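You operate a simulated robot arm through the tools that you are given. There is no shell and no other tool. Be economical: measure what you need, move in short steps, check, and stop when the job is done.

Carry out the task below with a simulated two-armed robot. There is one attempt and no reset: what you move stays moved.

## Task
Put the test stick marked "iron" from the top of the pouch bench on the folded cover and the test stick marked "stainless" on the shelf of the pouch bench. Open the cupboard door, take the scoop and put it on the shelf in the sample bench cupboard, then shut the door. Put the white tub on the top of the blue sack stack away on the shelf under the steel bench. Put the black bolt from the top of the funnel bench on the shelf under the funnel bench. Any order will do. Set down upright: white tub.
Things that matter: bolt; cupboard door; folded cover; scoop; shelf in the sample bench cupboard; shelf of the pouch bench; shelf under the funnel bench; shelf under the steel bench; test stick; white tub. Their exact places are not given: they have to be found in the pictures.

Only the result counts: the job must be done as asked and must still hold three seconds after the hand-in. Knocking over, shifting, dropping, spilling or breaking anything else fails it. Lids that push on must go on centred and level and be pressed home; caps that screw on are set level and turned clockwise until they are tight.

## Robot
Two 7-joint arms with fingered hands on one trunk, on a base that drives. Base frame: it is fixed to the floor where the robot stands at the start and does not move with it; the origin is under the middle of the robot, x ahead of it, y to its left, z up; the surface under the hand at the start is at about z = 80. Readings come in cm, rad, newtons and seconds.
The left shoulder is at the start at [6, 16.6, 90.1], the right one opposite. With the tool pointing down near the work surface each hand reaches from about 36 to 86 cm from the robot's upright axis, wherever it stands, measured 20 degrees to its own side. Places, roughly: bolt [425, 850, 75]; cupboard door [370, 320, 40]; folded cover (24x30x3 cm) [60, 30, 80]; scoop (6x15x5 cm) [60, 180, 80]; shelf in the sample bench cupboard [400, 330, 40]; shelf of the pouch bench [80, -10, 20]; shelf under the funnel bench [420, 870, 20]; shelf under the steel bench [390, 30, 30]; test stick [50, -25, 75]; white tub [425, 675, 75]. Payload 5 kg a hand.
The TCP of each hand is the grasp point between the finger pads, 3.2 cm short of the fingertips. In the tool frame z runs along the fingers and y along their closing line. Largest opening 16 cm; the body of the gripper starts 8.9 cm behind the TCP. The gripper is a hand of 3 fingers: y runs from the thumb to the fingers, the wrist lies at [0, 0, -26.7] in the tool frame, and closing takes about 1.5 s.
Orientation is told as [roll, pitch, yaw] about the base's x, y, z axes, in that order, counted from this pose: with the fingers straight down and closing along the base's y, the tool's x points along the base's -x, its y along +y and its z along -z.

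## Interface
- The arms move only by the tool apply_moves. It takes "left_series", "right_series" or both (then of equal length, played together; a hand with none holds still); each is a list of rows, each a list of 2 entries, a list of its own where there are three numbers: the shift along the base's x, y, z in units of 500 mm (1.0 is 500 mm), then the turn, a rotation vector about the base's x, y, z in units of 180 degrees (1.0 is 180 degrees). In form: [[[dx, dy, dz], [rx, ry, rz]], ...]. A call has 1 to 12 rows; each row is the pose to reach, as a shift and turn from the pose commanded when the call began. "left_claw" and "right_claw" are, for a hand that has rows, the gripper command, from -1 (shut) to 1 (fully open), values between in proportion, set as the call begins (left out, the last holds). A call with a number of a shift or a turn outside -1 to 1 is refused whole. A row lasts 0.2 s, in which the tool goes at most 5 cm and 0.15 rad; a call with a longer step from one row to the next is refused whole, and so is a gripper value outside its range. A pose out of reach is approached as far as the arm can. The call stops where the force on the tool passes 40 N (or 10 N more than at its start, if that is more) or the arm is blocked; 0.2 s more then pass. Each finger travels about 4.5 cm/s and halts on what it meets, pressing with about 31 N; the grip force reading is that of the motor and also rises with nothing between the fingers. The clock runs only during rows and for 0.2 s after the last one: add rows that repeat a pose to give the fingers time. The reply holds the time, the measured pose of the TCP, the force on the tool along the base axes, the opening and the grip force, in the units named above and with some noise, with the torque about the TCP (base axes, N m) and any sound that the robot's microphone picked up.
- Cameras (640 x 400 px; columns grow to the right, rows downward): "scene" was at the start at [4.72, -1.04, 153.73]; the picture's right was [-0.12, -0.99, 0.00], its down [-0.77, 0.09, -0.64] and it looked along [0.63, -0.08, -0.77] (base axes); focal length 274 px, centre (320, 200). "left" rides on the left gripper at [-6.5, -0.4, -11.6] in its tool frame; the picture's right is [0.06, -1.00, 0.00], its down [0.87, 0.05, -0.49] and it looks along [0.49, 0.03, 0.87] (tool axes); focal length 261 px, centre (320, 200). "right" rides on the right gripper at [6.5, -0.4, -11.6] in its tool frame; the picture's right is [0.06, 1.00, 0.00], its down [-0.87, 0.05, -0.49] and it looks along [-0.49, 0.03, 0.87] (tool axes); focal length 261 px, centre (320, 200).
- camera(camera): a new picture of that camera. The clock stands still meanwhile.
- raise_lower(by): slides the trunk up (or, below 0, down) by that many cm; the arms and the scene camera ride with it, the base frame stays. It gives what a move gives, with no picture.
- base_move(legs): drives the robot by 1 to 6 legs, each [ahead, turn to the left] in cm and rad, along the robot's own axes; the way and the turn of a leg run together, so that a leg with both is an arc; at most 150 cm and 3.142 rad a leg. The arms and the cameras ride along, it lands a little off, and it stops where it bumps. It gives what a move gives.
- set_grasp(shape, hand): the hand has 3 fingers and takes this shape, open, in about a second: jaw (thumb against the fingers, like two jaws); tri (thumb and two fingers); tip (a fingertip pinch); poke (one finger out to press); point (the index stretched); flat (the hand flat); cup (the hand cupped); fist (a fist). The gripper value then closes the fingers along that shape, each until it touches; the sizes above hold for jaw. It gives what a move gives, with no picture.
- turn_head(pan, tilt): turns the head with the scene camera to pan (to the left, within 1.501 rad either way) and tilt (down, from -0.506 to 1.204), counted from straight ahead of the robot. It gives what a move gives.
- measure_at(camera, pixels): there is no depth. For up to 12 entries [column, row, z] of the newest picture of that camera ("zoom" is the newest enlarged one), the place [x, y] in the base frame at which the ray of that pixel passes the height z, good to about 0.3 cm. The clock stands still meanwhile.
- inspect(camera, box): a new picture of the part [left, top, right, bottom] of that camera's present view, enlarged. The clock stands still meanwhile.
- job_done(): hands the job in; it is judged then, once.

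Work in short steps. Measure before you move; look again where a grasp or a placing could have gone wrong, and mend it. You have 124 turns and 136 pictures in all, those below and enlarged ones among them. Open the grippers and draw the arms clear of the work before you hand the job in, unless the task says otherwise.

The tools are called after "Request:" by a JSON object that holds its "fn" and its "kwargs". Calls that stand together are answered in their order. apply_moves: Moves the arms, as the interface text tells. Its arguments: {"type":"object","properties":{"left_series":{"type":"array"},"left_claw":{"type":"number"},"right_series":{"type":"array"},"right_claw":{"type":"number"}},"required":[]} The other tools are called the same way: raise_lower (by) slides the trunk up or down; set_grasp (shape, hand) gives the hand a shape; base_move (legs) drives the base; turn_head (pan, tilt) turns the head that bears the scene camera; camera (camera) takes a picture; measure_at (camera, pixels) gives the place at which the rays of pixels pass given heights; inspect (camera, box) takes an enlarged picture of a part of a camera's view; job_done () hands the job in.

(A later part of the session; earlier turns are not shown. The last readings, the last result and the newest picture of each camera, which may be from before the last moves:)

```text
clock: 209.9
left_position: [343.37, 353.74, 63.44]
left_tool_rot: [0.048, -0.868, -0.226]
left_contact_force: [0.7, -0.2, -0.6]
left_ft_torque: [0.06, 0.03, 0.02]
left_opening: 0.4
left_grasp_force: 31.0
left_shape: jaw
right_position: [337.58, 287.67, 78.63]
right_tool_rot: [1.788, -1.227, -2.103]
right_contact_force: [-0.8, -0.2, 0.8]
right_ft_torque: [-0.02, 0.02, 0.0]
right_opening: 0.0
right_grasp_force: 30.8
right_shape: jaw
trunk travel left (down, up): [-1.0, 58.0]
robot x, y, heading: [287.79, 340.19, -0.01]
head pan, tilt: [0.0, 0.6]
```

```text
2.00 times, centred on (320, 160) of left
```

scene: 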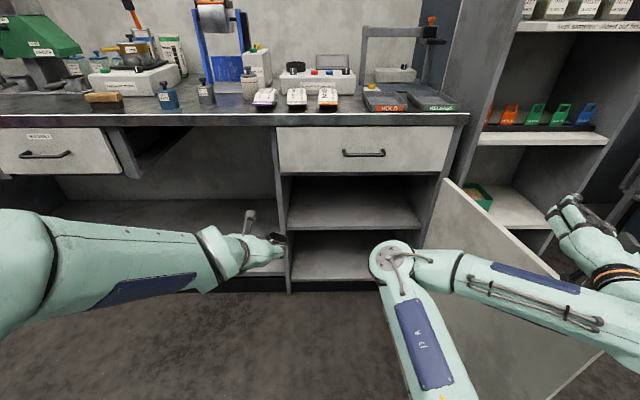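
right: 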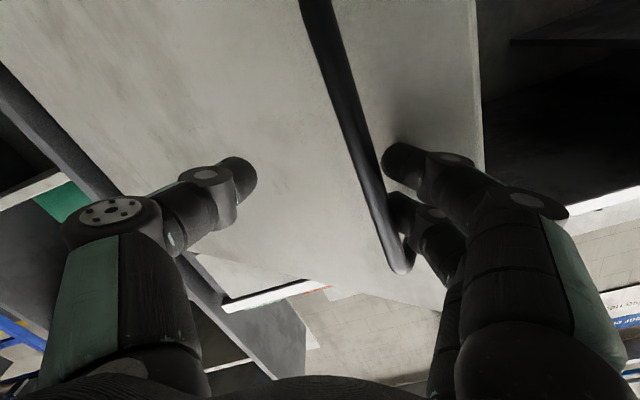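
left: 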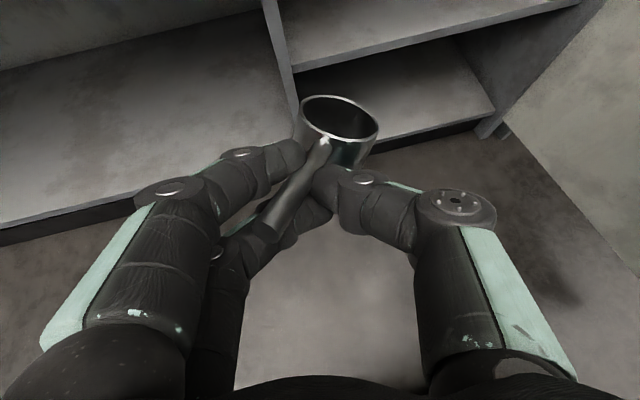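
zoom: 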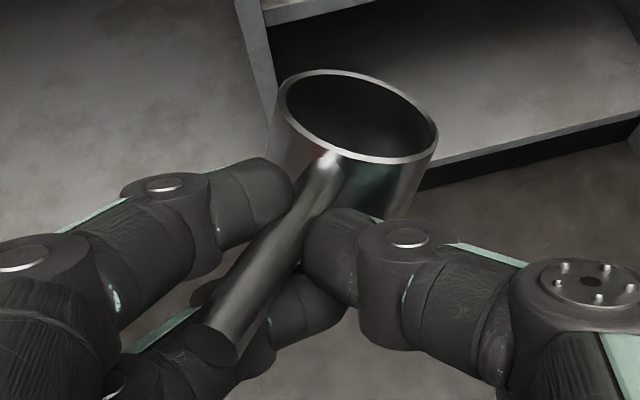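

The scoop leans right-side-low by about 20° and slightly nose-down. I rotate the left hand to level it, gently.

Request:
{"fn": "apply_moves", "kwargs": {"left_series": [[[0, 0, 0], [-0.018, -0.009, 0.012]], [[0, 0, 0], [-0.037, -0.018, 0.023]], [[0, 0, 0], [-0.055, -0.028, 0.035]], [[0, 0, 0], [-0.073, -0.037, 0.047]], [[0, 0, 0], [-0.092, -0.046, 0.058]], [[0, 0, 0], [-0.11, -0.055, 0.07]], [[0, 0, 0], [-0.11, -0.055, 0.07]]]}}

Request:
{"fn": "inspect", "kwargs": {"camera": "scene", "box": [230, 200, 310, 280]}}

Request:
{"fn": "inspect", "kwargs": {"camera": "left", "box": [220, 60, 420, 260]}}

```text
clock: 211.6
left_position: [343.39, 353.65, 63.34]
left_tool_rot: [-0.575, -0.998, 0.504]
left_contact_force: [0.4, -0.1, -0.1]
left_ft_torque: [0.09, 0.05, 0.07]
left_opening: 0.44
left_grasp_force: 30.7
left_shape: jaw
right_position: [337.74, 287.68, 78.52]
right_tool_rot: [1.785, -1.226, -2.104]
right_contact_force: [0.2, 0.8, -1.3]
right_ft_torque: [0.01, -0.01, 0.0]
right_opening: 0.01
right_grasp_force: 31.3
right_shape: jaw
trunk travel left (down, up): [-1.0, 58.0]
robot x, y, heading: [287.74, 340.29, -0.011]
head pan, tilt: [0.0, 0.6]
```

```text
5.00 times, centred on (270, 240) of scene
```

zoom: 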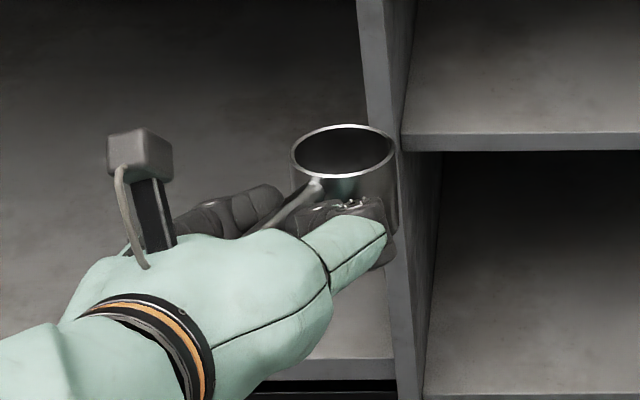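

```text
2.00 times, centred on (320, 160) of left
```

zoom: 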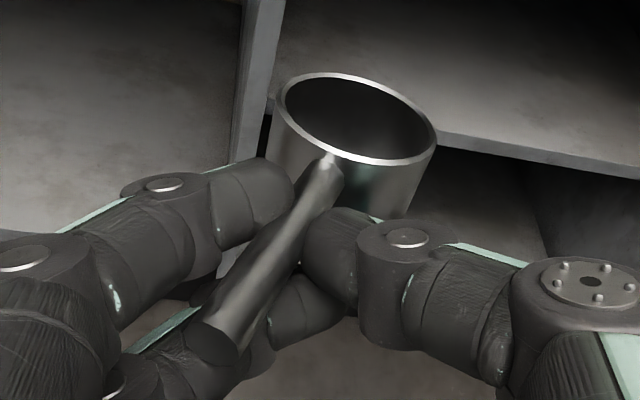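

The cup is now level to within a few degrees. I locate its rim centre (scene 274.6,231; left 339,118) relative to the hand.

Request:
{"fn": "camera", "kwargs": {"camera": "left"}}

Request:
{"fn": "camera", "kwargs": {"camera": "scene"}}

Request:
{"fn": "measure_at", "kwargs": {"camera": "scene", "pixels": [[274.6, 231, 61], [274.6, 231, 63], [274.6, 231, 65]]}}

Request:
{"fn": "measure_at", "kwargs": {"camera": "left", "pixels": [[339, 118, 61], [339, 118, 63], [339, 118, 65], [286, 235, 62], [325, 140, 62], [418, 130, 40], [545, 148, 40]]}}

```text
42 pictures are left
```

left: 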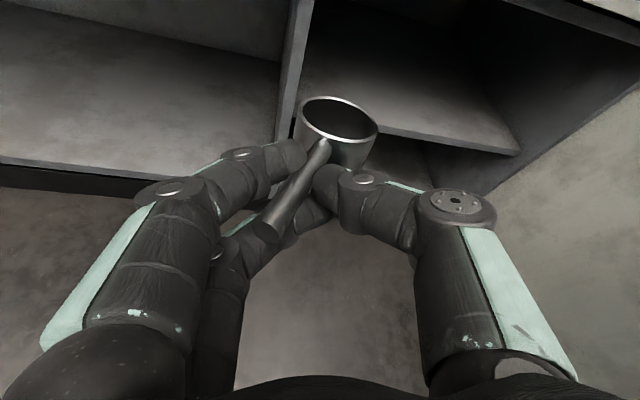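

```text
41 pictures are left
```

scene: 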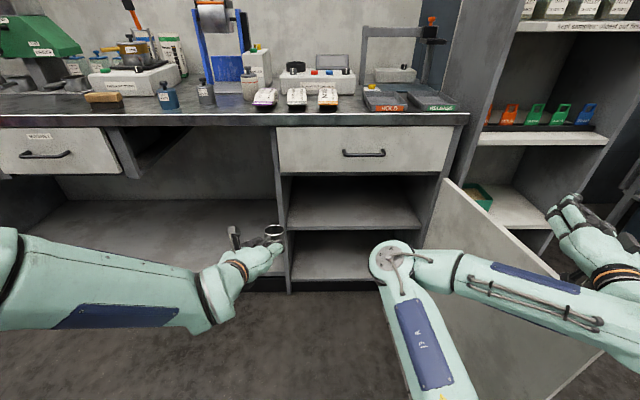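

```text
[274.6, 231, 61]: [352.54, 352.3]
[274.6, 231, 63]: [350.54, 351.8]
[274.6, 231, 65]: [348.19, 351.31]
```

```text
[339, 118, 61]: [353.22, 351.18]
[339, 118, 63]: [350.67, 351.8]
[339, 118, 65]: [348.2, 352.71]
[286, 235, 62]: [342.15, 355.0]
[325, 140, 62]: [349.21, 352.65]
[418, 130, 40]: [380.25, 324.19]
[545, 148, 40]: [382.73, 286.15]
```

Both views agree: rim centre (350.7,351.8,63), so the cup base is at z≈58. The right elbow is in the way of the left arm, so I move the right hand further right and back.

Request:
{"fn": "apply_moves", "kwargs": {"right_series": [[[-0.02, -0.05, 0], [0, 0, 0]], [[-0.04, -0.1, 0], [0, 0, 0]], [[-0.06, -0.15, 0], [0, 0, 0]], [[-0.08, -0.2, 0], [0, 0, 0]], [[-0.1, -0.25, 0], [0, 0, -0.01]], [[-0.12, -0.3, 0], [0, 0, -0.03]], [[-0.14, -0.35, 0], [0, 0, -0.06]], [[-0.16, -0.4, 0], [0, 0, -0.09]], [[-0.18, -0.45, 0], [0, 0, -0.12]], [[-0.2, -0.5, 0], [0, 0, -0.15]]]}}

Request:
{"fn": "camera", "kwargs": {"camera": "scene"}}

```text
clock: 213.8
left_position: [343.43, 353.63, 63.39]
left_tool_rot: [-0.575, -0.999, 0.5]
left_contact_force: [-0.1, -0.6, -1.2]
left_ft_torque: [-0.01, 0.04, -0.02]
left_opening: 0.42
left_grasp_force: 31.0
left_shape: jaw
right_position: [327.61, 262.65, 78.53]
right_tool_rot: [1.785, -1.227, -2.573]
right_contact_force: [0.1, 0.4, 0.5]
right_ft_torque: [-0.02, -0.01, 0.0]
right_opening: 0.01
right_grasp_force: 31.1
right_shape: jaw
trunk travel left (down, up): [-1.0, 58.0]
robot x, y, heading: [287.63, 340.37, -0.007]
head pan, tilt: [0.0, 0.6]
```

```text
40 pictures are left
```

scene: 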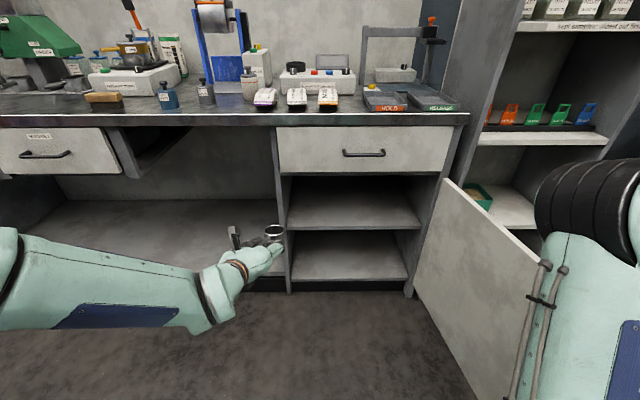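

The way is clear. I move the scoop right and down to in front of the shelf opening (base z≈43), gently.

Request:
{"fn": "apply_moves", "kwargs": {"left_series": [[[0.01, -0.05, -0.03], [0, 0, 0]], [[0.02, -0.1, -0.06], [0, 0, 0]], [[0.03, -0.15, -0.09], [0, -0.005, 0]], [[0.04, -0.2, -0.12], [0, -0.01, 0]], [[0.05, -0.25, -0.15], [0, -0.015, 0]], [[0.06, -0.3, -0.18], [0, -0.02, 0]], [[0.07, -0.35, -0.21], [0, -0.02, 0]], [[0.08, -0.4, -0.24], [0, -0.02, 0]], [[0.09, -0.44, -0.27], [0, -0.02, 0]], [[0.1, -0.476, -0.295], [0, -0.02, 0]]]}}

Request:
{"fn": "camera", "kwargs": {"camera": "scene"}}

```text
clock: 215.9
left_position: [348.5, 329.63, 48.86]
left_tool_rot: [-0.636, -1.05, 0.552]
left_contact_force: [-0.3, -0.3, -0.5]
left_ft_torque: [0.01, 0.04, 0.0]
left_opening: 0.4
left_grasp_force: 31.1
left_shape: jaw
right_position: [327.58, 262.62, 78.57]
right_tool_rot: [1.787, -1.227, -2.575]
right_contact_force: [-0.3, -0.4, 0.3]
right_ft_torque: [0.02, 0.02, 0.01]
right_opening: 0.02
right_grasp_force: 31.4
right_shape: jaw
trunk travel left (down, up): [-1.0, 58.0]
robot x, y, heading: [287.57, 340.08, -0.013]
head pan, tilt: [0.0, 0.6]
```

```text
39 pictures are left
```

scene: 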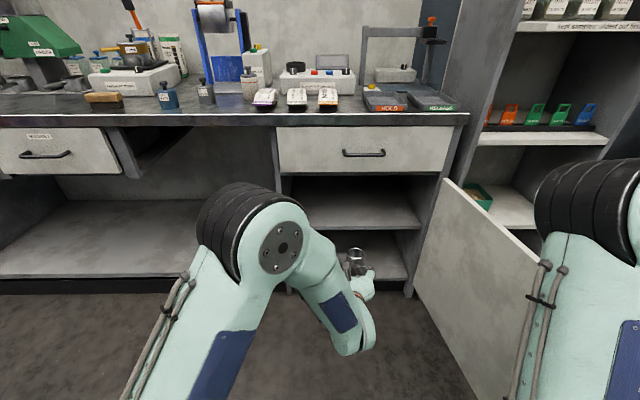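

Cup upright at (356,256), just in front of the opening. I push straight in 38 cm.

Request:
{"fn": "apply_moves", "kwargs": {"left_series": [[[0.06, 0, 0.01], [0, 0, 0]], [[0.13, 0, 0.01], [0, 0, 0]], [[0.2, 0, 0.01], [0, 0, 0]], [[0.27, 0, 0.01], [0, 0, 0]], [[0.34, 0, 0.01], [0, 0, 0]], [[0.41, 0, 0.01], [0, 0, 0]], [[0.48, 0, 0.01], [0, 0, 0]], [[0.55, 0, 0.01], [0, 0, 0]], [[0.62, 0, 0.01], [0, 0, 0]], [[0.69, 0, 0.01], [0, 0, 0]], [[0.76, 0, 0.01], [0, 0, 0]], [[0.76, 0, 0.01], [0, 0, 0]]]}}

Request:
{"fn": "camera", "kwargs": {"camera": "scene"}}

Request:
{"fn": "camera", "kwargs": {"camera": "left"}}

```text
clock: 218.6
left_position: [386.37, 329.82, 49.13]
left_tool_rot: [-0.635, -1.05, 0.552]
left_contact_force: [-0.2, 0.3, -1.5]
left_ft_torque: [0.0, 0.02, -0.01]
left_opening: 0.42
left_grasp_force: 30.5
left_shape: jaw
right_position: [327.64, 262.56, 78.49]
right_tool_rot: [1.788, -1.227, -2.573]
right_contact_force: [-0.7, 0.6, -0.5]
right_ft_torque: [0.03, 0.03, 0.0]
right_opening: 0.02
right_grasp_force: 31.3
right_shape: jaw
trunk travel left (down, up): [-1.0, 58.0]
robot x, y, heading: [287.43, 340.59, -0.01]
head pan, tilt: [0.0, 0.6]
```

```text
38 pictures are left
```

scene: 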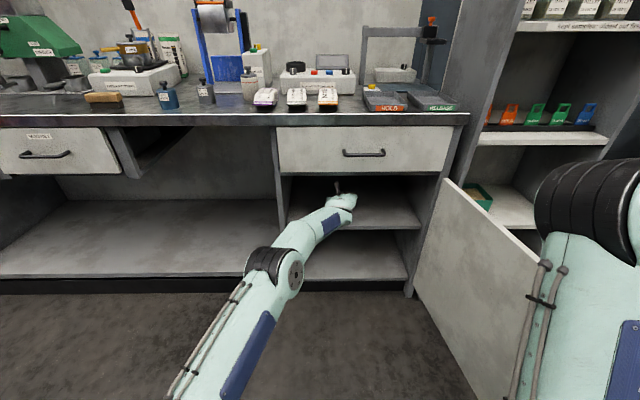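

```text
37 pictures are left
```

left: 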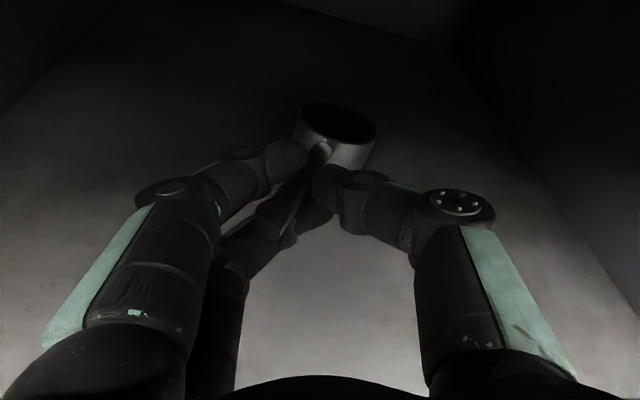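

The scoop is inside over the shelf. I lower 2.5 cm and then creep to contact.

Request:
{"fn": "apply_moves", "kwargs": {"left_series": [[[0, 0, -0.015], [0, 0, 0]], [[0, 0, -0.03], [0, 0, 0]], [[0, 0, -0.045], [0, 0, 0]], [[0, 0, -0.055], [0, 0, 0]], [[0, 0, -0.062], [0, 0, 0]], [[0, 0, -0.069], [0, 0, 0]], [[0, 0, -0.076], [0, 0, 0]], [[0, 0, -0.08], [0, 0, 0]]]}}

```text
clock: 220.3
left_position: [386.4, 330.11, 46.23]
left_tool_rot: [-0.649, -1.061, 0.566]
left_contact_force: [-8.2, 1.5, 31.9]
left_ft_torque: [-0.12, -1.25, 0.04]
left_opening: 0.57
left_grasp_force: 31.2
left_shape: jaw
right_position: [327.51, 262.52, 78.69]
right_tool_rot: [1.792, -1.226, -2.579]
right_contact_force: [0.2, 0.6, 0.1]
right_ft_torque: [0.01, 0.0, -0.02]
right_opening: 0.02
right_grasp_force: 30.4
right_shape: jaw
trunk travel left (down, up): [-1.0, 58.0]
robot x, y, heading: [287.43, 340.58, -0.008]
head pan, tilt: [0.0, 0.6]
```

Firm contact at z 46.2. I ease up 0.5 cm, open, and check.

Request:
{"fn": "apply_moves", "kwargs": {"left_series": [[[0, 0, 0.008], [0, 0, 0]], [[0, 0, 0.01], [0, 0, 0]], [[0, 0, 0.01], [0, 0, 0]], [[0, 0, 0.01], [0, 0, 0]], [[0, 0, 0.01], [0, 0, 0]], [[0, 0, 0.01], [0, 0, 0]]], "left_claw": -0.4}}

Request:
{"fn": "camera", "kwargs": {"camera": "left"}}

```text
clock: 221.8
left_position: [386.43, 329.79, 45.77]
left_tool_rot: [-0.635, -1.053, 0.552]
left_contact_force: [-1.2, -5.6, 10.3]
left_ft_torque: [0.16, 0.03, 0.01]
left_opening: 4.42
left_grasp_force: 0.1
left_shape: jaw
right_position: [327.52, 262.63, 78.51]
right_tool_rot: [1.789, -1.226, -2.574]
right_contact_force: [0.3, -0.3, 0.6]
right_ft_torque: [0.05, -0.01, 0.02]
right_opening: 0.0
right_grasp_force: 31.1
right_shape: jaw
trunk travel left (down, up): [-1.0, 58.0]
robot x, y, heading: [287.57, 340.14, -0.012]
head pan, tilt: [0.0, 0.6]
```

```text
36 pictures are left
```

left: 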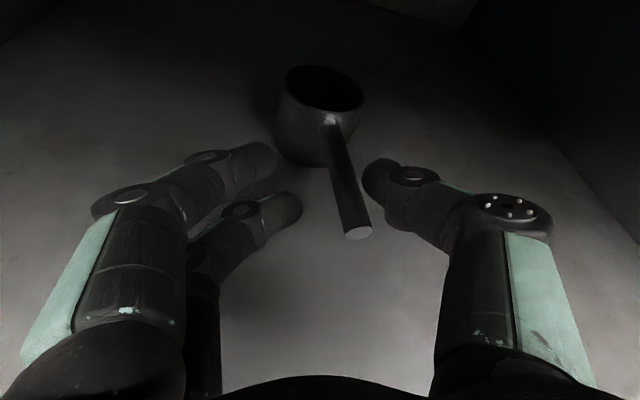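

The scoop stands upright on the shelf, free between the fingers. I withdraw straight back.

Request:
{"fn": "apply_moves", "kwargs": {"left_series": [[[0, 0, 0.015], [0, 0, 0]], [[-0.05, 0, 0.02], [0, 0, 0]], [[-0.12, 0, 0.03], [0, 0, 0]], [[-0.19, 0, 0.04], [0, 0, 0]], [[-0.26, 0, 0.05], [0, 0, 0]], [[-0.33, 0, 0.05], [0, 0, 0]], [[-0.4, 0, 0.05], [0, 0, 0]], [[-0.47, 0, 0.05], [0, 0, 0]], [[-0.54, 0, 0.05], [0, 0, 0]], [[-0.61, 0.02, 0.05], [0, 0, 0]], [[-0.68, 0.06, 0.07], [0, 0, 0]], [[-0.74, 0.12, 0.1], [0, 0, 0]]]}}

Request:
{"fn": "camera", "kwargs": {"camera": "scene"}}

```text
clock: 224.3
left_position: [349.54, 335.99, 50.72]
left_tool_rot: [-0.638, -1.051, 0.551]
left_contact_force: [0.7, -0.2, -1.0]
left_ft_torque: [0.0, -0.03, 0.01]
left_opening: 4.77
left_grasp_force: 0.1
left_shape: jaw
right_position: [327.65, 262.67, 78.52]
right_tool_rot: [1.786, -1.227, -2.571]
right_contact_force: [0.3, -0.7, -0.3]
right_ft_torque: [0.0, -0.05, -0.03]
right_opening: 0.01
right_grasp_force: 30.8
right_shape: jaw
trunk travel left (down, up): [-1.0, 58.0]
robot x, y, heading: [287.51, 340.51, -0.016]
head pan, tilt: [0.0, 0.6]
```

```text
35 pictures are left
```

scene: 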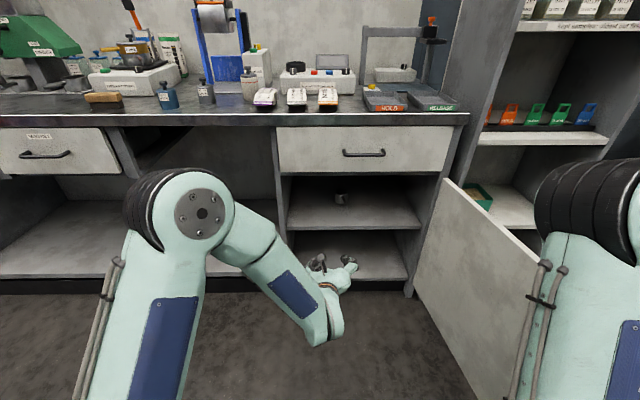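

The scoop is on the shelf at (340,197). I move the left hand away to the left and lower the right hand on the outer side of the door.

Request:
{"fn": "apply_moves", "kwargs": {"left_series": [[[-0.03, 0.08, 0], [0, 0, 0]], [[-0.06, 0.16, 0], [0, 0, 0]], [[-0.09, 0.24, 0], [0, 0, 0]], [[-0.12, 0.32, 0], [0, 0, 0]], [[-0.12, 0.4, 0], [0, 0, 0]], [[-0.12, 0.48, 0], [0, 0, 0]], [[-0.12, 0.56, 0], [0, 0, 0]], [[-0.12, 0.62, 0], [0, 0, 0]], [[-0.12, 0.68, 0], [0, 0, 0]]], "right_series": [[[0, -0.02, -0.07], [0, 0, 0]], [[0, -0.04, -0.14], [0, 0, 0]], [[0, -0.04, -0.21], [0, 0, 0]], [[0, -0.04, -0.28], [0, 0, 0]], [[0, -0.04, -0.35], [0, 0, 0]], [[0, -0.04, -0.42], [0, 0, 0]], [[0, -0.04, -0.49], [0, 0, 0]], [[0, -0.04, -0.55], [0, 0, 0]], [[0, -0.04, -0.6], [0, 0, 0]]]}}

Request:
{"fn": "camera", "kwargs": {"camera": "scene"}}

```text
clock: 226.3
left_position: [345.03, 370.68, 50.72]
left_tool_rot: [-0.634, -1.049, 0.551]
left_contact_force: [0.5, 0.4, 0.4]
left_ft_torque: [0.04, 0.02, 0.02]
left_opening: 4.8
left_grasp_force: 0.1
left_shape: jaw
left hand out of reach, approached as far as the arm can: row 3, 4, 5, 6, 7, 8, 9
right_position: [327.56, 260.73, 48.59]
right_tool_rot: [1.789, -1.226, -2.574]
right_contact_force: [0.1, -0.3, -0.2]
right_ft_torque: [0.0, 0.03, -0.02]
right_opening: 0.0
right_grasp_force: 31.0
right_shape: jaw
trunk travel left (down, up): [-1.0, 58.0]
robot x, y, heading: [287.89, 340.01, -0.015]
head pan, tilt: [0.0, 0.6]
```

```text
34 pictures are left
```

scene: 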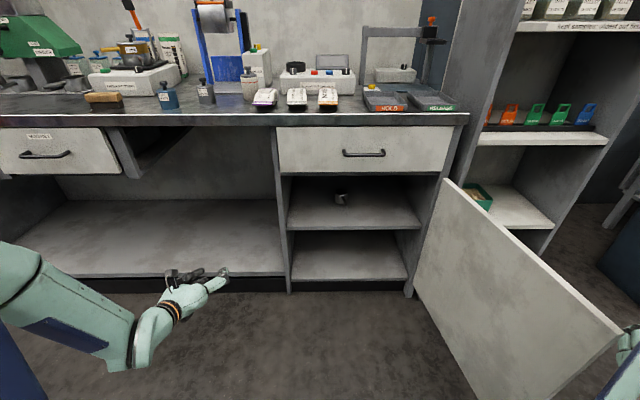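

The door edge is at about (319,289) with the right hand outside it. I sweep the hand to the left to swing the door closed.

Request:
{"fn": "apply_moves", "kwargs": {"right_series": [[[-0.02, 0.07, 0], [0, 0, 0]], [[-0.03, 0.14, 0], [0, 0, 0]], [[-0.03, 0.21, 0], [0, 0, 0]], [[-0.03, 0.28, 0], [0, 0, 0]], [[-0.03, 0.35, 0], [0, 0, 0]], [[-0.03, 0.42, 0], [0, 0, 0]], [[-0.03, 0.49, 0], [0, 0, 0]], [[-0.03, 0.56, 0], [0, 0, 0]], [[-0.03, 0.63, 0], [0, 0, 0]], [[-0.03, 0.7, 0], [0, 0, 0]], [[-0.03, 0.77, 0], [0, 0, 0]], [[-0.02, 0.84, 0], [0, 0, 0]]]}}

Request:
{"fn": "camera", "kwargs": {"camera": "scene"}}

```text
clock: 227.7
left_position: [345.09, 370.37, 50.77]
left_tool_rot: [-0.637, -1.05, 0.547]
left_contact_force: [0.1, 0.1, -0.8]
left_ft_torque: [0.02, 0.0, -0.03]
left_opening: 4.79
left_grasp_force: 0.1
left_shape: jaw
right_position: [325.99, 278.48, 47.85]
right_tool_rot: [1.786, -1.232, -2.586]
right_contact_force: [-9.4, -1.0, 1.5]
right_ft_torque: [0.01, 0.12, 1.14]
right_opening: 0.0
right_grasp_force: 30.4
right_shape: jaw
right hand out of reach, approached as far as the arm can: row 6
trunk travel left (down, up): [-1.0, 58.0]
robot x, y, heading: [287.87, 340.01, -0.024]
head pan, tilt: [0.0, 0.6]
stopped in row 6 (right hand): the force on the tool passed its limit at 61 N (the readings are from after the stop); the commanded pose is now the measured one
```

```text
33 pictures are left
```

scene: 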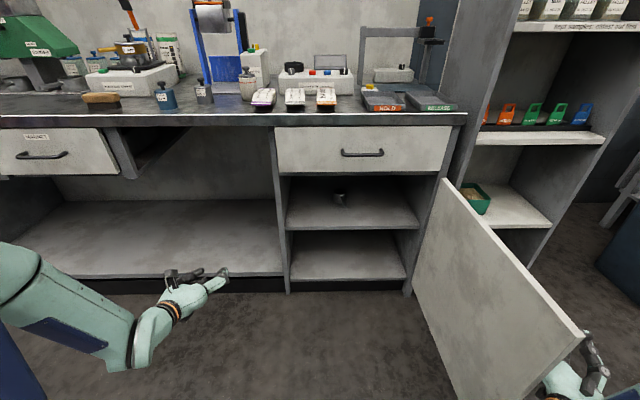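

The hand meets the door edge end-on. I back off to the right, turn the hand to point ahead and reach 8 cm deeper along the outer face, then push left slowly.

Request:
{"fn": "apply_moves", "kwargs": {"right_series": [[[0, -0.08, 0], [0, 0, 0]], [[0, -0.16, 0], [0, 0, 0.03]], [[0.04, -0.2, 0], [0, 0, 0.07]], [[0.1, -0.2, 0], [0, 0, 0.11]], [[0.16, -0.2, 0], [0, 0, 0.15]], [[0.22, -0.18, 0], [0, 0, 0.17]], [[0.22, -0.12, 0], [0, 0, 0.17]], [[0.22, -0.06, 0], [0, 0, 0.17]], [[0.22, -0.0, 0], [0, 0, 0.17]], [[0.22, 0.05, 0], [0, 0, 0.17]], [[0.22, 0.1, 0], [0, 0, 0.17]], [[0.22, 0.15, 0], [0, 0, 0.17]]]}}

Request:
{"fn": "camera", "kwargs": {"camera": "scene"}}

```text
clock: 230.3
left_position: [345.09, 370.38, 50.69]
left_tool_rot: [-0.634, -1.052, 0.546]
left_contact_force: [-0.4, 0.5, -0.6]
left_ft_torque: [0.03, 0.0, -0.03]
left_opening: 4.8
left_grasp_force: 0.1
left_shape: jaw
right_position: [337.04, 286.18, 47.97]
right_tool_rot: [1.782, -1.231, -2.048]
right_contact_force: [-0.7, -0.3, 0.5]
right_ft_torque: [0.04, -0.01, 0.01]
right_opening: 0.0
right_grasp_force: 30.6
right_shape: jaw
trunk travel left (down, up): [-1.0, 58.0]
robot x, y, heading: [287.65, 340.25, -0.017]
head pan, tilt: [0.0, 0.6]
```

```text
32 pictures are left
```

scene: 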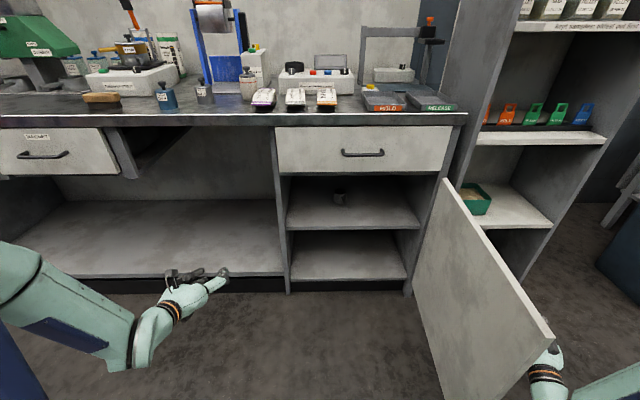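

The door now moves with the hand behind it. I continue pushing left another 30 cm.

Request:
{"fn": "apply_moves", "kwargs": {"right_series": [[[0, 0.05, 0], [0, 0, 0]], [[0, 0.1, 0], [0, 0, 0]], [[0, 0.15, 0], [0, 0, 0]], [[0, 0.2, 0], [0, 0, 0]], [[0, 0.25, 0], [0, 0, 0]], [[0, 0.3, 0], [0, 0, 0]], [[0, 0.35, 0], [0, 0, 0]], [[0.0, 0.4, 0], [0, 0, 0]], [[0.0, 0.45, 0], [0, 0, 0]], [[0.01, 0.5, 0], [0, 0, 0]], [[0.02, 0.55, 0], [0, 0, 0]], [[0.04, 0.6, 0], [0, 0, 0]]]}}

Request:
{"fn": "camera", "kwargs": {"camera": "scene"}}

```text
clock: 232.9
left_position: [345.15, 370.35, 50.68]
left_tool_rot: [-0.637, -1.052, 0.547]
left_contact_force: [-0.8, -1.0, 0.3]
left_ft_torque: [-0.04, 0.02, -0.02]
left_opening: 4.78
left_grasp_force: 0.2
left_shape: jaw
right_position: [341.26, 316.89, 46.14]
right_tool_rot: [1.788, -1.229, -2.054]
right_contact_force: [0.2, 0.7, -0.2]
right_ft_torque: [0.02, 0.02, 0.02]
right_opening: 0.0
right_grasp_force: 30.3
right_shape: jaw
right hand out of reach, approached as far as the arm can: row 4, 5, 6, 7, 8, 9, 10, 11, 12
trunk travel left (down, up): [-1.0, 58.0]
robot x, y, heading: [287.9, 339.94, -0.021]
head pan, tilt: [0.0, 0.6]
```

```text
31 pictures are left
```

scene: 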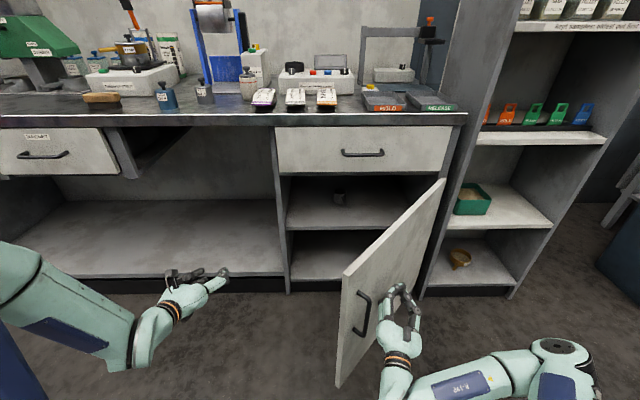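

The door is half shut with the fist on its outer face. I push straight ahead to close it.

Request:
{"fn": "apply_moves", "kwargs": {"right_series": [[[0.05, 0.01, 0], [0, 0, 0]], [[0.1, 0.02, 0], [0, 0, 0]], [[0.15, 0.03, 0], [0, 0, 0]], [[0.2, 0.04, 0], [0, 0, 0]], [[0.25, 0.05, 0], [0, 0, 0]], [[0.3, 0.06, 0], [0, 0, 0]], [[0.35, 0.07, 0], [0, 0, 0]], [[0.4, 0.08, 0], [0, 0, 0]], [[0.45, 0.09, 0], [0, 0, 0]], [[0.5, 0.1, 0], [0, 0, 0]], [[0.54, 0.1, 0], [0, 0, 0]], [[0.58, 0.1, 0], [0, 0, 0]]]}}

Request:
{"fn": "camera", "kwargs": {"camera": "scene"}}

```text
clock: 235.5
left_position: [345.01, 370.3, 50.76]
left_tool_rot: [-0.636, -1.053, 0.545]
left_contact_force: [0.4, 0.8, -0.5]
left_ft_torque: [0.0, 0.01, 0.0]
left_opening: 4.78
left_grasp_force: 0.0
left_shape: jaw
right_position: [369.92, 322.0, 46.18]
right_tool_rot: [1.783, -1.233, -2.047]
right_contact_force: [-17.9, 0.7, 5.5]
right_ft_torque: [-0.03, 0.17, -0.09]
right_opening: 0.0
right_grasp_force: 31.3
right_shape: jaw
trunk travel left (down, up): [-1.0, 58.0]
robot x, y, heading: [287.44, 340.29, -0.023]
head pan, tilt: [0.0, 0.6]
stopped in row 12 (right hand): the force on the tool passed its limit at 46 N (the readings are from after the stop); the commanded pose is now the measured one
```

```text
30 pictures are left
```

scene: 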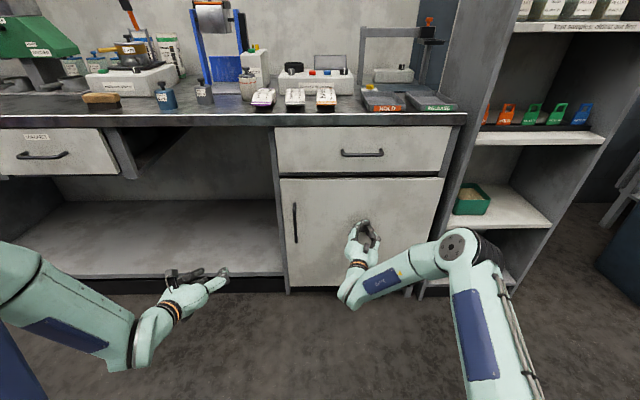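

The door is shut flush with the scoop inside. I withdraw the right hand, back off a little, raise the trunk and turn toward +y.

Request:
{"fn": "apply_moves", "kwargs": {"right_series": [[[-0.06, 0, 0], [0, 0, 0]], [[-0.12, 0, 0], [0, 0, 0]], [[-0.2, 0, 0], [0, 0, 0]], [[-0.28, 0, 0], [0, 0, 0]], [[-0.36, -0.02, 0], [0, 0, 0]], [[-0.44, -0.04, 0], [0, 0, 0]]]}}

Request:
{"fn": "raise_lower", "kwargs": {"by": 40}}

Request:
{"fn": "base_move", "kwargs": {"legs": [[-8, 0], [0, 1.59]]}}

Request:
{"fn": "turn_head", "kwargs": {"pan": -0.25, "tilt": 0.35}}

Request:
{"fn": "camera", "kwargs": {"camera": "scene"}}

```text
clock: 236.9
left_position: [345.21, 370.41, 50.68]
left_tool_rot: [-0.635, -1.051, 0.544]
left_contact_force: [-0.5, 0.2, -0.2]
left_ft_torque: [0.01, 0.04, 0.0]
left_opening: 4.8
left_grasp_force: 0.0
left_shape: jaw
right_position: [347.84, 320.07, 46.22]
right_tool_rot: [1.782, -1.232, -2.047]
right_contact_force: [0.4, -0.2, -0.5]
right_ft_torque: [-0.02, -0.02, 0.04]
right_opening: 0.0
right_grasp_force: 31.4
right_shape: jaw
trunk travel left (down, up): [-1.0, 58.0]
robot x, y, heading: [287.72, 340.2, -0.013]
head pan, tilt: [0.0, 0.6]
```

```text
clock: 240.8
left_position: [345.14, 370.39, 90.81]
left_tool_rot: [-0.634, -1.05, 0.547]
left_contact_force: [-0.3, -0.3, 0.4]
left_ft_torque: [-0.01, 0.0, 0.01]
left_opening: 4.8
left_grasp_force: 0.1
left_shape: jaw
right_position: [347.86, 320.03, 86.21]
right_tool_rot: [1.781, -1.232, -2.041]
right_contact_force: [0.0, 0.6, -0.1]
right_ft_torque: [-0.02, -0.01, 0.02]
right_opening: 0.0
right_grasp_force: 31.3
right_shape: jaw
trunk travel left (down, up): [-41.0, 18.0]
robot x, y, heading: [287.41, 340.71, -0.02]
head pan, tilt: [0.0, 0.6]
```

```text
clock: 245.8
left_position: [249.11, 397.87, 90.71]
left_tool_rot: [-0.634, -1.052, 2.122]
left_contact_force: [0.3, 0.2, -1.0]
left_ft_torque: [0.0, 0.04, 0.0]
left_opening: 4.81
left_grasp_force: 0.0
left_shape: jaw
right_position: [299.47, 400.83, 86.26]
right_tool_rot: [1.781, -1.232, -0.464]
right_contact_force: [0.6, 1.4, -0.4]
right_ft_torque: [0.01, 0.01, -0.03]
right_opening: 0.0
right_grasp_force: 30.7
right_shape: jaw
trunk travel left (down, up): [-41.0, 18.0]
robot x, y, heading: [279.4, 340.52, 1.557]
head pan, tilt: [0.0, 0.6]
```

```text
clock: 246.6
left_position: [249.18, 397.86, 90.61]
left_tool_rot: [-0.635, -1.049, 2.121]
left_contact_force: [0.1, -0.1, -0.1]
left_ft_torque: [-0.02, -0.02, 0.01]
left_opening: 4.77
left_grasp_force: 0.0
left_shape: jaw
right_position: [299.46, 400.91, 86.28]
right_tool_rot: [1.779, -1.232, -0.465]
right_contact_force: [0.2, 0.5, 0.2]
right_ft_torque: [-0.01, 0.0, -0.03]
right_opening: 0.0
right_grasp_force: 31.5
right_shape: jaw
trunk travel left (down, up): [-41.0, 18.0]
robot x, y, heading: [279.22, 340.17, 1.559]
head pan, tilt: [-0.25, 0.351]
```

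```text
29 pictures are left
```

scene: 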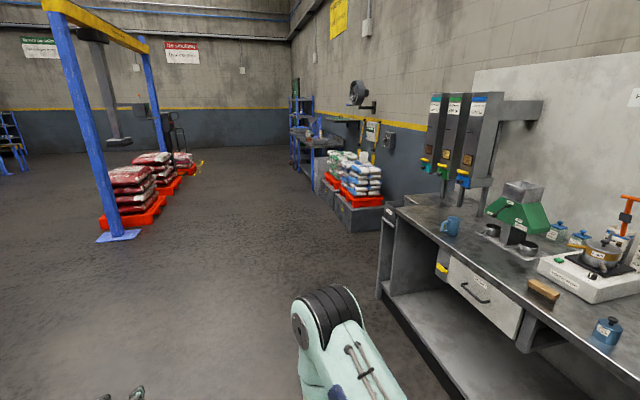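

The aisle ahead is clear. I zoom on the sack stacks near (355,180) and the funnel bench beyond.

Request:
{"fn": "inspect", "kwargs": {"camera": "scene", "box": [270, 90, 410, 240]}}

Request:
{"fn": "measure_at", "kwargs": {"camera": "scene", "pixels": [[335, 216, 0], [348, 233, 0], [393, 228, 0], [320, 193, 0], [291, 166, 0], [312, 190, 0], [165, 222, 0], [135, 238, 0], [378, 300, 0]]}}

```text
2.67 times, centred on (340, 165) of scene
```

zoom: 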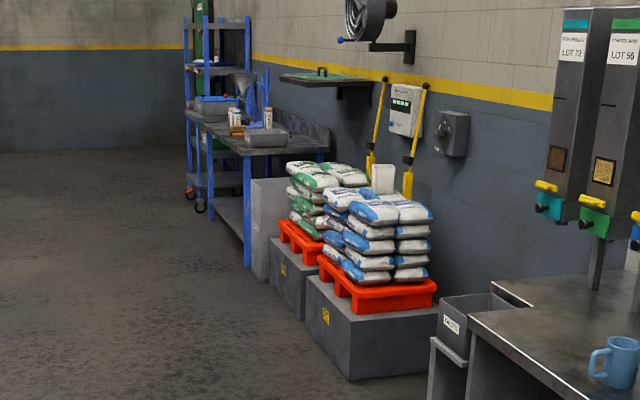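

```text
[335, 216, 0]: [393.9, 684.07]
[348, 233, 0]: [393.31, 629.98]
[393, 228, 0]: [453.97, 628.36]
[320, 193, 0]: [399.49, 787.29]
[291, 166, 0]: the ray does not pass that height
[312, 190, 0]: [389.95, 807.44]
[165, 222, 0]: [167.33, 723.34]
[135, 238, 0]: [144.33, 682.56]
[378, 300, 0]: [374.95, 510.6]
```

The tub stands on the blue sacks at about (425,675). I drive on up to the funnel bench first (y≈850) and face it.

Request:
{"fn": "base_move", "kwargs": {"legs": [[150, 0.01], [150, 0], [150, 0], [55, 0], [0, -1.57]]}}

Request:
{"fn": "turn_head", "kwargs": {"pan": 0, "tilt": 0.5}}

Request:
{"fn": "camera", "kwargs": {"camera": "scene"}}

```text
clock: 274.8
left_position: [336.63, 877.31, 90.67]
left_tool_rot: [-0.635, -1.049, 0.562]
left_contact_force: [-0.2, 0.0, -0.3]
left_ft_torque: [0.01, 0.02, 0.01]
left_opening: 4.79
left_grasp_force: 0.0
left_shape: jaw
right_position: [340.24, 827.14, 86.28]
right_tool_rot: [1.782, -1.232, -2.025]
right_contact_force: [-0.1, -0.3, 0.3]
right_ft_torque: [0.01, 0.0, 0.01]
right_opening: 0.01
right_grasp_force: 31.1
right_shape: jaw
trunk travel left (down, up): [-41.0, 18.0]
robot x, y, heading: [279.67, 845.93, 0.003]
head pan, tilt: [-0.25, 0.351]
```

```text
clock: 275.6
left_position: [336.58, 877.51, 90.7]
left_tool_rot: [-0.635, -1.048, 0.562]
left_contact_force: [-1.1, 1.0, 0.2]
left_ft_torque: [-0.01, 0.01, 0.0]
left_opening: 4.8
left_grasp_force: 0.1
left_shape: jaw
right_position: [340.14, 827.13, 86.4]
right_tool_rot: [1.781, -1.233, -2.025]
right_contact_force: [-0.9, -0.5, -0.6]
right_ft_torque: [0.0, -0.01, 0.03]
right_opening: 0.0
right_grasp_force: 31.7
right_shape: jaw
trunk travel left (down, up): [-41.0, 18.0]
robot x, y, heading: [279.52, 846.15, -0.002]
head pan, tilt: [0.0, 0.499]
```

```text
27 pictures are left
```

scene: 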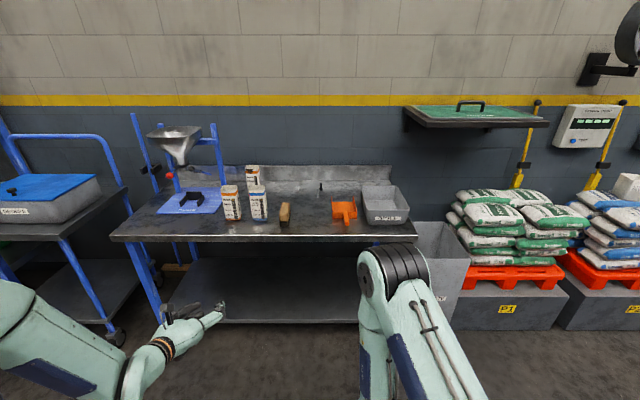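

I look for the black bolt on the bench top — a small dark upright thing at (320,188) — and inspect closely.

Request:
{"fn": "inspect", "kwargs": {"camera": "scene", "box": [220, 150, 420, 250]}}

Request:
{"fn": "measure_at", "kwargs": {"camera": "scene", "pixels": [[320, 193, 75], [320, 193, 80], [112, 240, 75], [416, 236, 75], [112, 240, 80], [170, 322, 20], [358, 322, 20], [205, 262, 20], [286, 223, 77], [344, 227, 77], [155, 312, 0]]}}

```text
3.20 times, centred on (320, 200) of scene
```

zoom: 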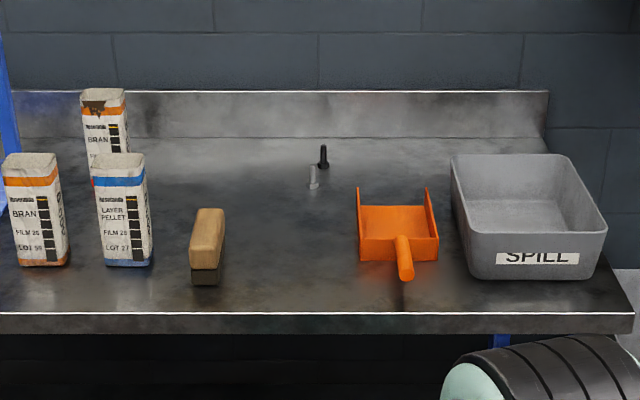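

```text
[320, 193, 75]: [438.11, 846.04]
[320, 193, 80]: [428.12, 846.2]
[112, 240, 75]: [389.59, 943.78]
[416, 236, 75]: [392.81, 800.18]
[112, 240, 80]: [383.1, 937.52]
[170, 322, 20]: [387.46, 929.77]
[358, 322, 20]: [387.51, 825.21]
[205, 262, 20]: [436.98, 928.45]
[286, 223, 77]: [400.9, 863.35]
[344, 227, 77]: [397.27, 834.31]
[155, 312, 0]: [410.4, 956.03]
```

The black bolt stands at zoom (323,160) with a grey one just in front at (313,180). I raise the trunk, set the left hand to a 30° forward tilt, and drive 68 cm closer.

Request:
{"fn": "raise_lower", "kwargs": {"by": 16}}

Request:
{"fn": "apply_moves", "kwargs": {"left_series": [[[0, -0.06, 0.01], [0.0155, 0.0323, -0.0046]], [[0, -0.12, 0.02], [0.031, 0.0645, -0.0091]], [[0, -0.18, 0.03], [0.0466, 0.0968, -0.0137]], [[0, -0.24, 0.04], [0.0621, 0.129, -0.0182]], [[0, -0.3, 0.05], [0.0776, 0.1613, -0.0228]], [[0, -0.36, 0.06], [0.0931, 0.1936, -0.0273]]], "right_series": [[[0, -0.04, 0.0], [0, 0, 0]], [[-0.02, -0.08, 0], [0, 0, 0]], [[-0.04, -0.12, 0], [0, 0, 0]], [[-0.06, -0.16, 0], [0, 0, 0]], [[-0.08, -0.2, 0], [0, 0, 0]], [[-0.1, -0.24, 0], [0, 0, 0]]], "left_claw": -0.5}}

Request:
{"fn": "base_move", "kwargs": {"legs": [[68, 0]]}}

Request:
{"fn": "camera", "kwargs": {"camera": "left"}}

```text
clock: 277.4
left_position: [336.54, 877.55, 106.58]
left_tool_rot: [-0.635, -1.051, 0.564]
left_contact_force: [-0.4, -0.5, 0.6]
left_ft_torque: [-0.02, 0.03, -0.02]
left_opening: 4.81
left_grasp_force: 0.1
left_shape: jaw
right_position: [340.25, 827.17, 102.22]
right_tool_rot: [1.782, -1.232, -2.025]
right_contact_force: [0.0, -0.9, -0.3]
right_ft_torque: [0.02, 0.0, -0.01]
right_opening: 0.0
right_grasp_force: 31.0
right_shape: jaw
trunk travel left (down, up): [-57.0, 2.0]
robot x, y, heading: [279.4, 846.31, 0.002]
head pan, tilt: [0.0, 0.499]
```

```text
clock: 279.0
left_position: [339.91, 859.96, 112.09]
left_tool_rot: [0.26, -0.632, -0.386]
left_contact_force: [0.1, -0.6, 0.6]
left_ft_torque: [0.02, 0.0, 0.04]
left_opening: 3.98
left_grasp_force: 0.1
left_shape: jaw
right_position: [335.22, 815.19, 102.13]
right_tool_rot: [1.782, -1.229, -2.026]
right_contact_force: [-0.2, -0.9, -0.3]
right_ft_torque: [0.01, -0.01, 0.07]
right_opening: 0.01
right_grasp_force: 30.8
right_shape: jaw
trunk travel left (down, up): [-57.0, 2.0]
robot x, y, heading: [279.4, 846.55, 0.005]
head pan, tilt: [0.0, 0.499]
stopped in row 6 (left hand): the arm was blocked; the commanded pose is now the measured one
```

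```text
clock: 282.8
left_position: [408.34, 859.99, 111.95]
left_tool_rot: [0.261, -0.632, -0.384]
left_contact_force: [0.8, 0.4, -0.3]
left_ft_torque: [0.0, 0.0, 0.0]
left_opening: 4.01
left_grasp_force: 0.0
left_shape: jaw
right_position: [403.7, 815.18, 102.07]
right_tool_rot: [1.779, -1.23, -2.025]
right_contact_force: [0.9, 0.5, -0.5]
right_ft_torque: [-0.02, 0.01, -0.01]
right_opening: 0.0
right_grasp_force: 30.9
right_shape: jaw
trunk travel left (down, up): [-57.0, 2.0]
robot x, y, heading: [347.9, 846.55, 0.0]
head pan, tilt: [0.0, 0.499]
```

```text
25 pictures are left
```

left: 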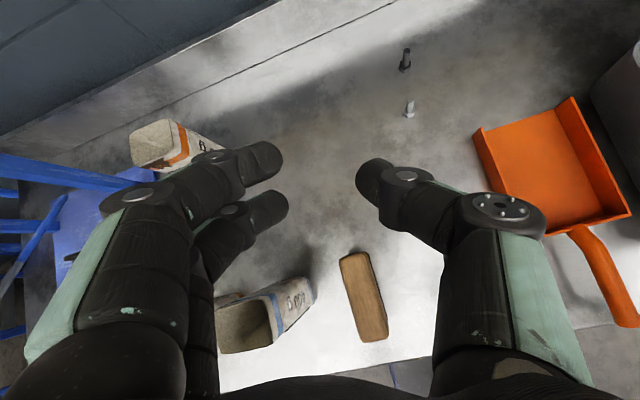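

Both bolts are in view: black at (404,67), grey at (408,115). I measure them at bench heights.

Request:
{"fn": "measure_at", "kwargs": {"camera": "left", "pixels": [[404, 68, 75], [404, 68, 77], [406, 50, 79], [408, 116, 75], [408, 116, 77], [260, 88, 75]]}}

Request:
{"fn": "inspect", "kwargs": {"camera": "left", "box": [360, 20, 460, 140]}}

```text
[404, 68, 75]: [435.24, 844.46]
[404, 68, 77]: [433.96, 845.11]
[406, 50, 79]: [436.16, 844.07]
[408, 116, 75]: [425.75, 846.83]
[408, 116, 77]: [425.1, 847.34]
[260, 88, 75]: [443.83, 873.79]
```

```text
3.33 times, centred on (410, 80) of left
```

zoom: 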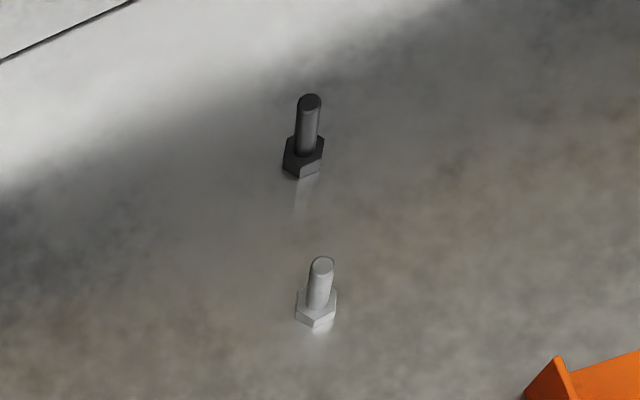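

Combining both views, the bench top is at z≈80 and the black bolt stands at (432,846) with its top at z≈84; the grey one is 8 cm nearer. I hover above the black bolt.

Request:
{"fn": "apply_moves", "kwargs": {"left_series": [[[0.05, -0.035, -0.04], [0, 0, 0]], [[0.11, -0.07, -0.09], [0, 0, 0]], [[0.17, -0.105, -0.14], [0, 0, 0]], [[0.23, -0.14, -0.19], [0, 0, 0]], [[0.29, -0.175, -0.24], [0, 0, 0]], [[0.35, -0.21, -0.29], [0, 0, 0]], [[0.4, -0.245, -0.35], [0, 0, 0]], [[0.447, -0.28, -0.4], [0, 0, 0]], [[0.447, -0.28, -0.4], [0, 0, 0]]], "left_claw": -0.3}}

Request:
{"fn": "camera", "kwargs": {"camera": "left"}}

```text
clock: 284.8
left_position: [430.74, 846.12, 92.02]
left_tool_rot: [0.26, -0.631, -0.383]
left_contact_force: [-0.2, -0.1, -0.3]
left_ft_torque: [0.01, -0.01, -0.01]
left_opening: 5.56
left_grasp_force: 0.0
left_shape: jaw
right_position: [403.57, 815.17, 102.18]
right_tool_rot: [1.782, -1.231, -2.025]
right_contact_force: [-0.1, -0.7, -0.4]
right_ft_torque: [0.0, 0.0, 0.01]
right_opening: 0.0
right_grasp_force: 31.2
right_shape: jaw
trunk travel left (down, up): [-57.0, 2.0]
robot x, y, heading: [348.13, 846.47, -0.004]
head pan, tilt: [0.0, 0.499]
```

```text
23 pictures are left
```

left: 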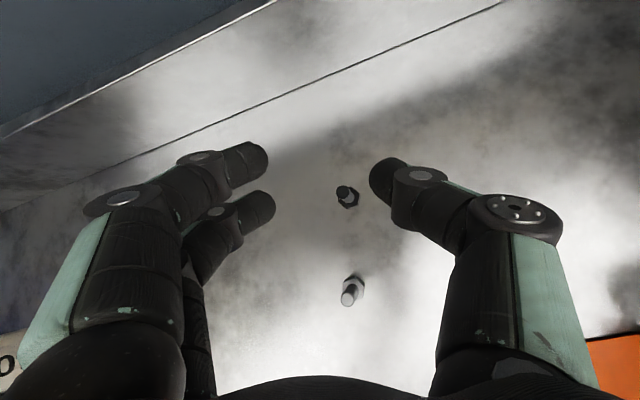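

The black bolt is at (346,195) between the open fingers. I measure it from here.

Request:
{"fn": "measure_at", "kwargs": {"camera": "left", "pixels": [[348, 201, 75], [348, 201, 80], [344, 190, 80], [344, 190, 84], [348, 291, 84], [353, 284, 80]]}}

```text
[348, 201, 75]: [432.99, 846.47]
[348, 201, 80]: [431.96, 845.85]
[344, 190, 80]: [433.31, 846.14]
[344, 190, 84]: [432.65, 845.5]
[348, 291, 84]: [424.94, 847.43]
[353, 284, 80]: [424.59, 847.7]
```

I descend around the shank to TCP z≈85.1 and check the fit.

Request:
{"fn": "apply_moves", "kwargs": {"left_series": [[[0.006, -0.006, -0.03], [0, 0, 0]], [[0.006, -0.006, -0.07], [0, 0, 0]], [[0.006, -0.006, -0.1], [0, 0, 0]], [[0.006, -0.006, -0.12], [0, 0, 0]], [[0.006, -0.006, -0.138], [0, 0, 0]]]}}

Request:
{"fn": "camera", "kwargs": {"camera": "left"}}

```text
clock: 285.9
left_position: [430.87, 845.85, 85.14]
left_tool_rot: [0.257, -0.632, -0.381]
left_contact_force: [0.3, -0.4, -0.9]
left_ft_torque: [-0.02, -0.03, 0.02]
left_opening: 5.55
left_grasp_force: 0.0
left_shape: jaw
right_position: [403.62, 815.2, 102.13]
right_tool_rot: [1.78, -1.229, -2.027]
right_contact_force: [-0.3, 0.5, -0.1]
right_ft_torque: [-0.03, -0.01, 0.02]
right_opening: 0.0
right_grasp_force: 30.8
right_shape: jaw
trunk travel left (down, up): [-57.0, 2.0]
robot x, y, heading: [347.95, 846.11, 0.0]
head pan, tilt: [0.0, 0.499]
```

```text
22 pictures are left
```

left: 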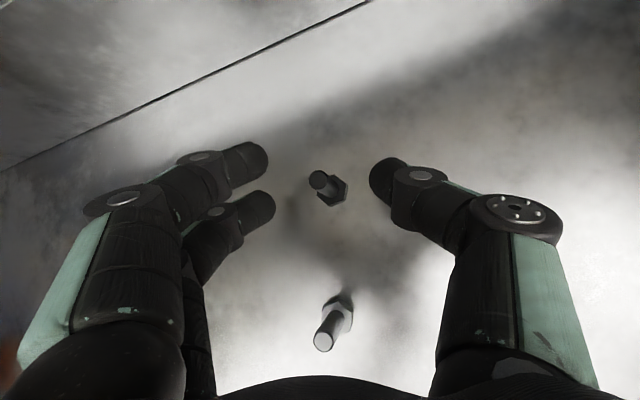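

The shank is centred at (320,182). I lower 0.8 cm more and close.

Request:
{"fn": "apply_moves", "kwargs": {"left_series": [[[0, 0, -0.008], [0, 0, 0]], [[0, 0, -0.016], [0, 0, 0]]]}}

Request:
{"fn": "apply_moves", "kwargs": {"left_series": [[[0, 0, 0], [0, 0, 0]], [[0, 0, 0], [0, 0, 0]], [[0, 0, 0], [0, 0, 0]], [[0, 0, 0], [0, 0, 0]], [[0, 0, 0], [0, 0, 0]], [[0, 0, 0], [0, 0, 0]], [[0, 0, 0], [0, 0, 0]], [[0, 0, 0], [0, 0, 0]]], "left_claw": -1}}

Request:
{"fn": "camera", "kwargs": {"camera": "left"}}

```text
clock: 286.6
left_position: [430.96, 845.86, 84.22]
left_tool_rot: [0.261, -0.632, -0.381]
left_contact_force: [0.7, -0.2, -0.4]
left_ft_torque: [-0.01, 0.02, -0.01]
left_opening: 5.56
left_grasp_force: 0.0
left_shape: jaw
right_position: [403.62, 815.17, 102.13]
right_tool_rot: [1.78, -1.232, -2.026]
right_contact_force: [-0.6, -0.6, 0.3]
right_ft_torque: [0.01, 0.02, -0.02]
right_opening: 0.01
right_grasp_force: 31.4
right_shape: jaw
trunk travel left (down, up): [-57.0, 2.0]
robot x, y, heading: [348.16, 846.3, 0.001]
head pan, tilt: [0.0, 0.499]
```

```text
clock: 288.4
left_position: [430.97, 845.76, 84.23]
left_tool_rot: [0.26, -0.632, -0.384]
left_contact_force: [-0.6, 0.8, -0.6]
left_ft_torque: [0.02, 0.05, -0.07]
left_opening: 0.01
left_grasp_force: 31.1
left_shape: jaw
right_position: [403.6, 815.21, 102.13]
right_tool_rot: [1.779, -1.228, -2.025]
right_contact_force: [-0.2, -0.1, 0.2]
right_ft_torque: [-0.01, -0.01, 0.0]
right_opening: 0.0
right_grasp_force: 30.6
right_shape: jaw
trunk travel left (down, up): [-57.0, 2.0]
robot x, y, heading: [348.16, 846.49, 0.001]
head pan, tilt: [0.0, 0.499]
```

```text
21 pictures are left
```

left: 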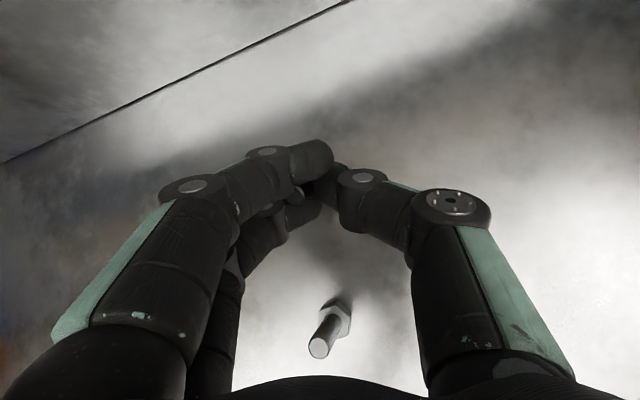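

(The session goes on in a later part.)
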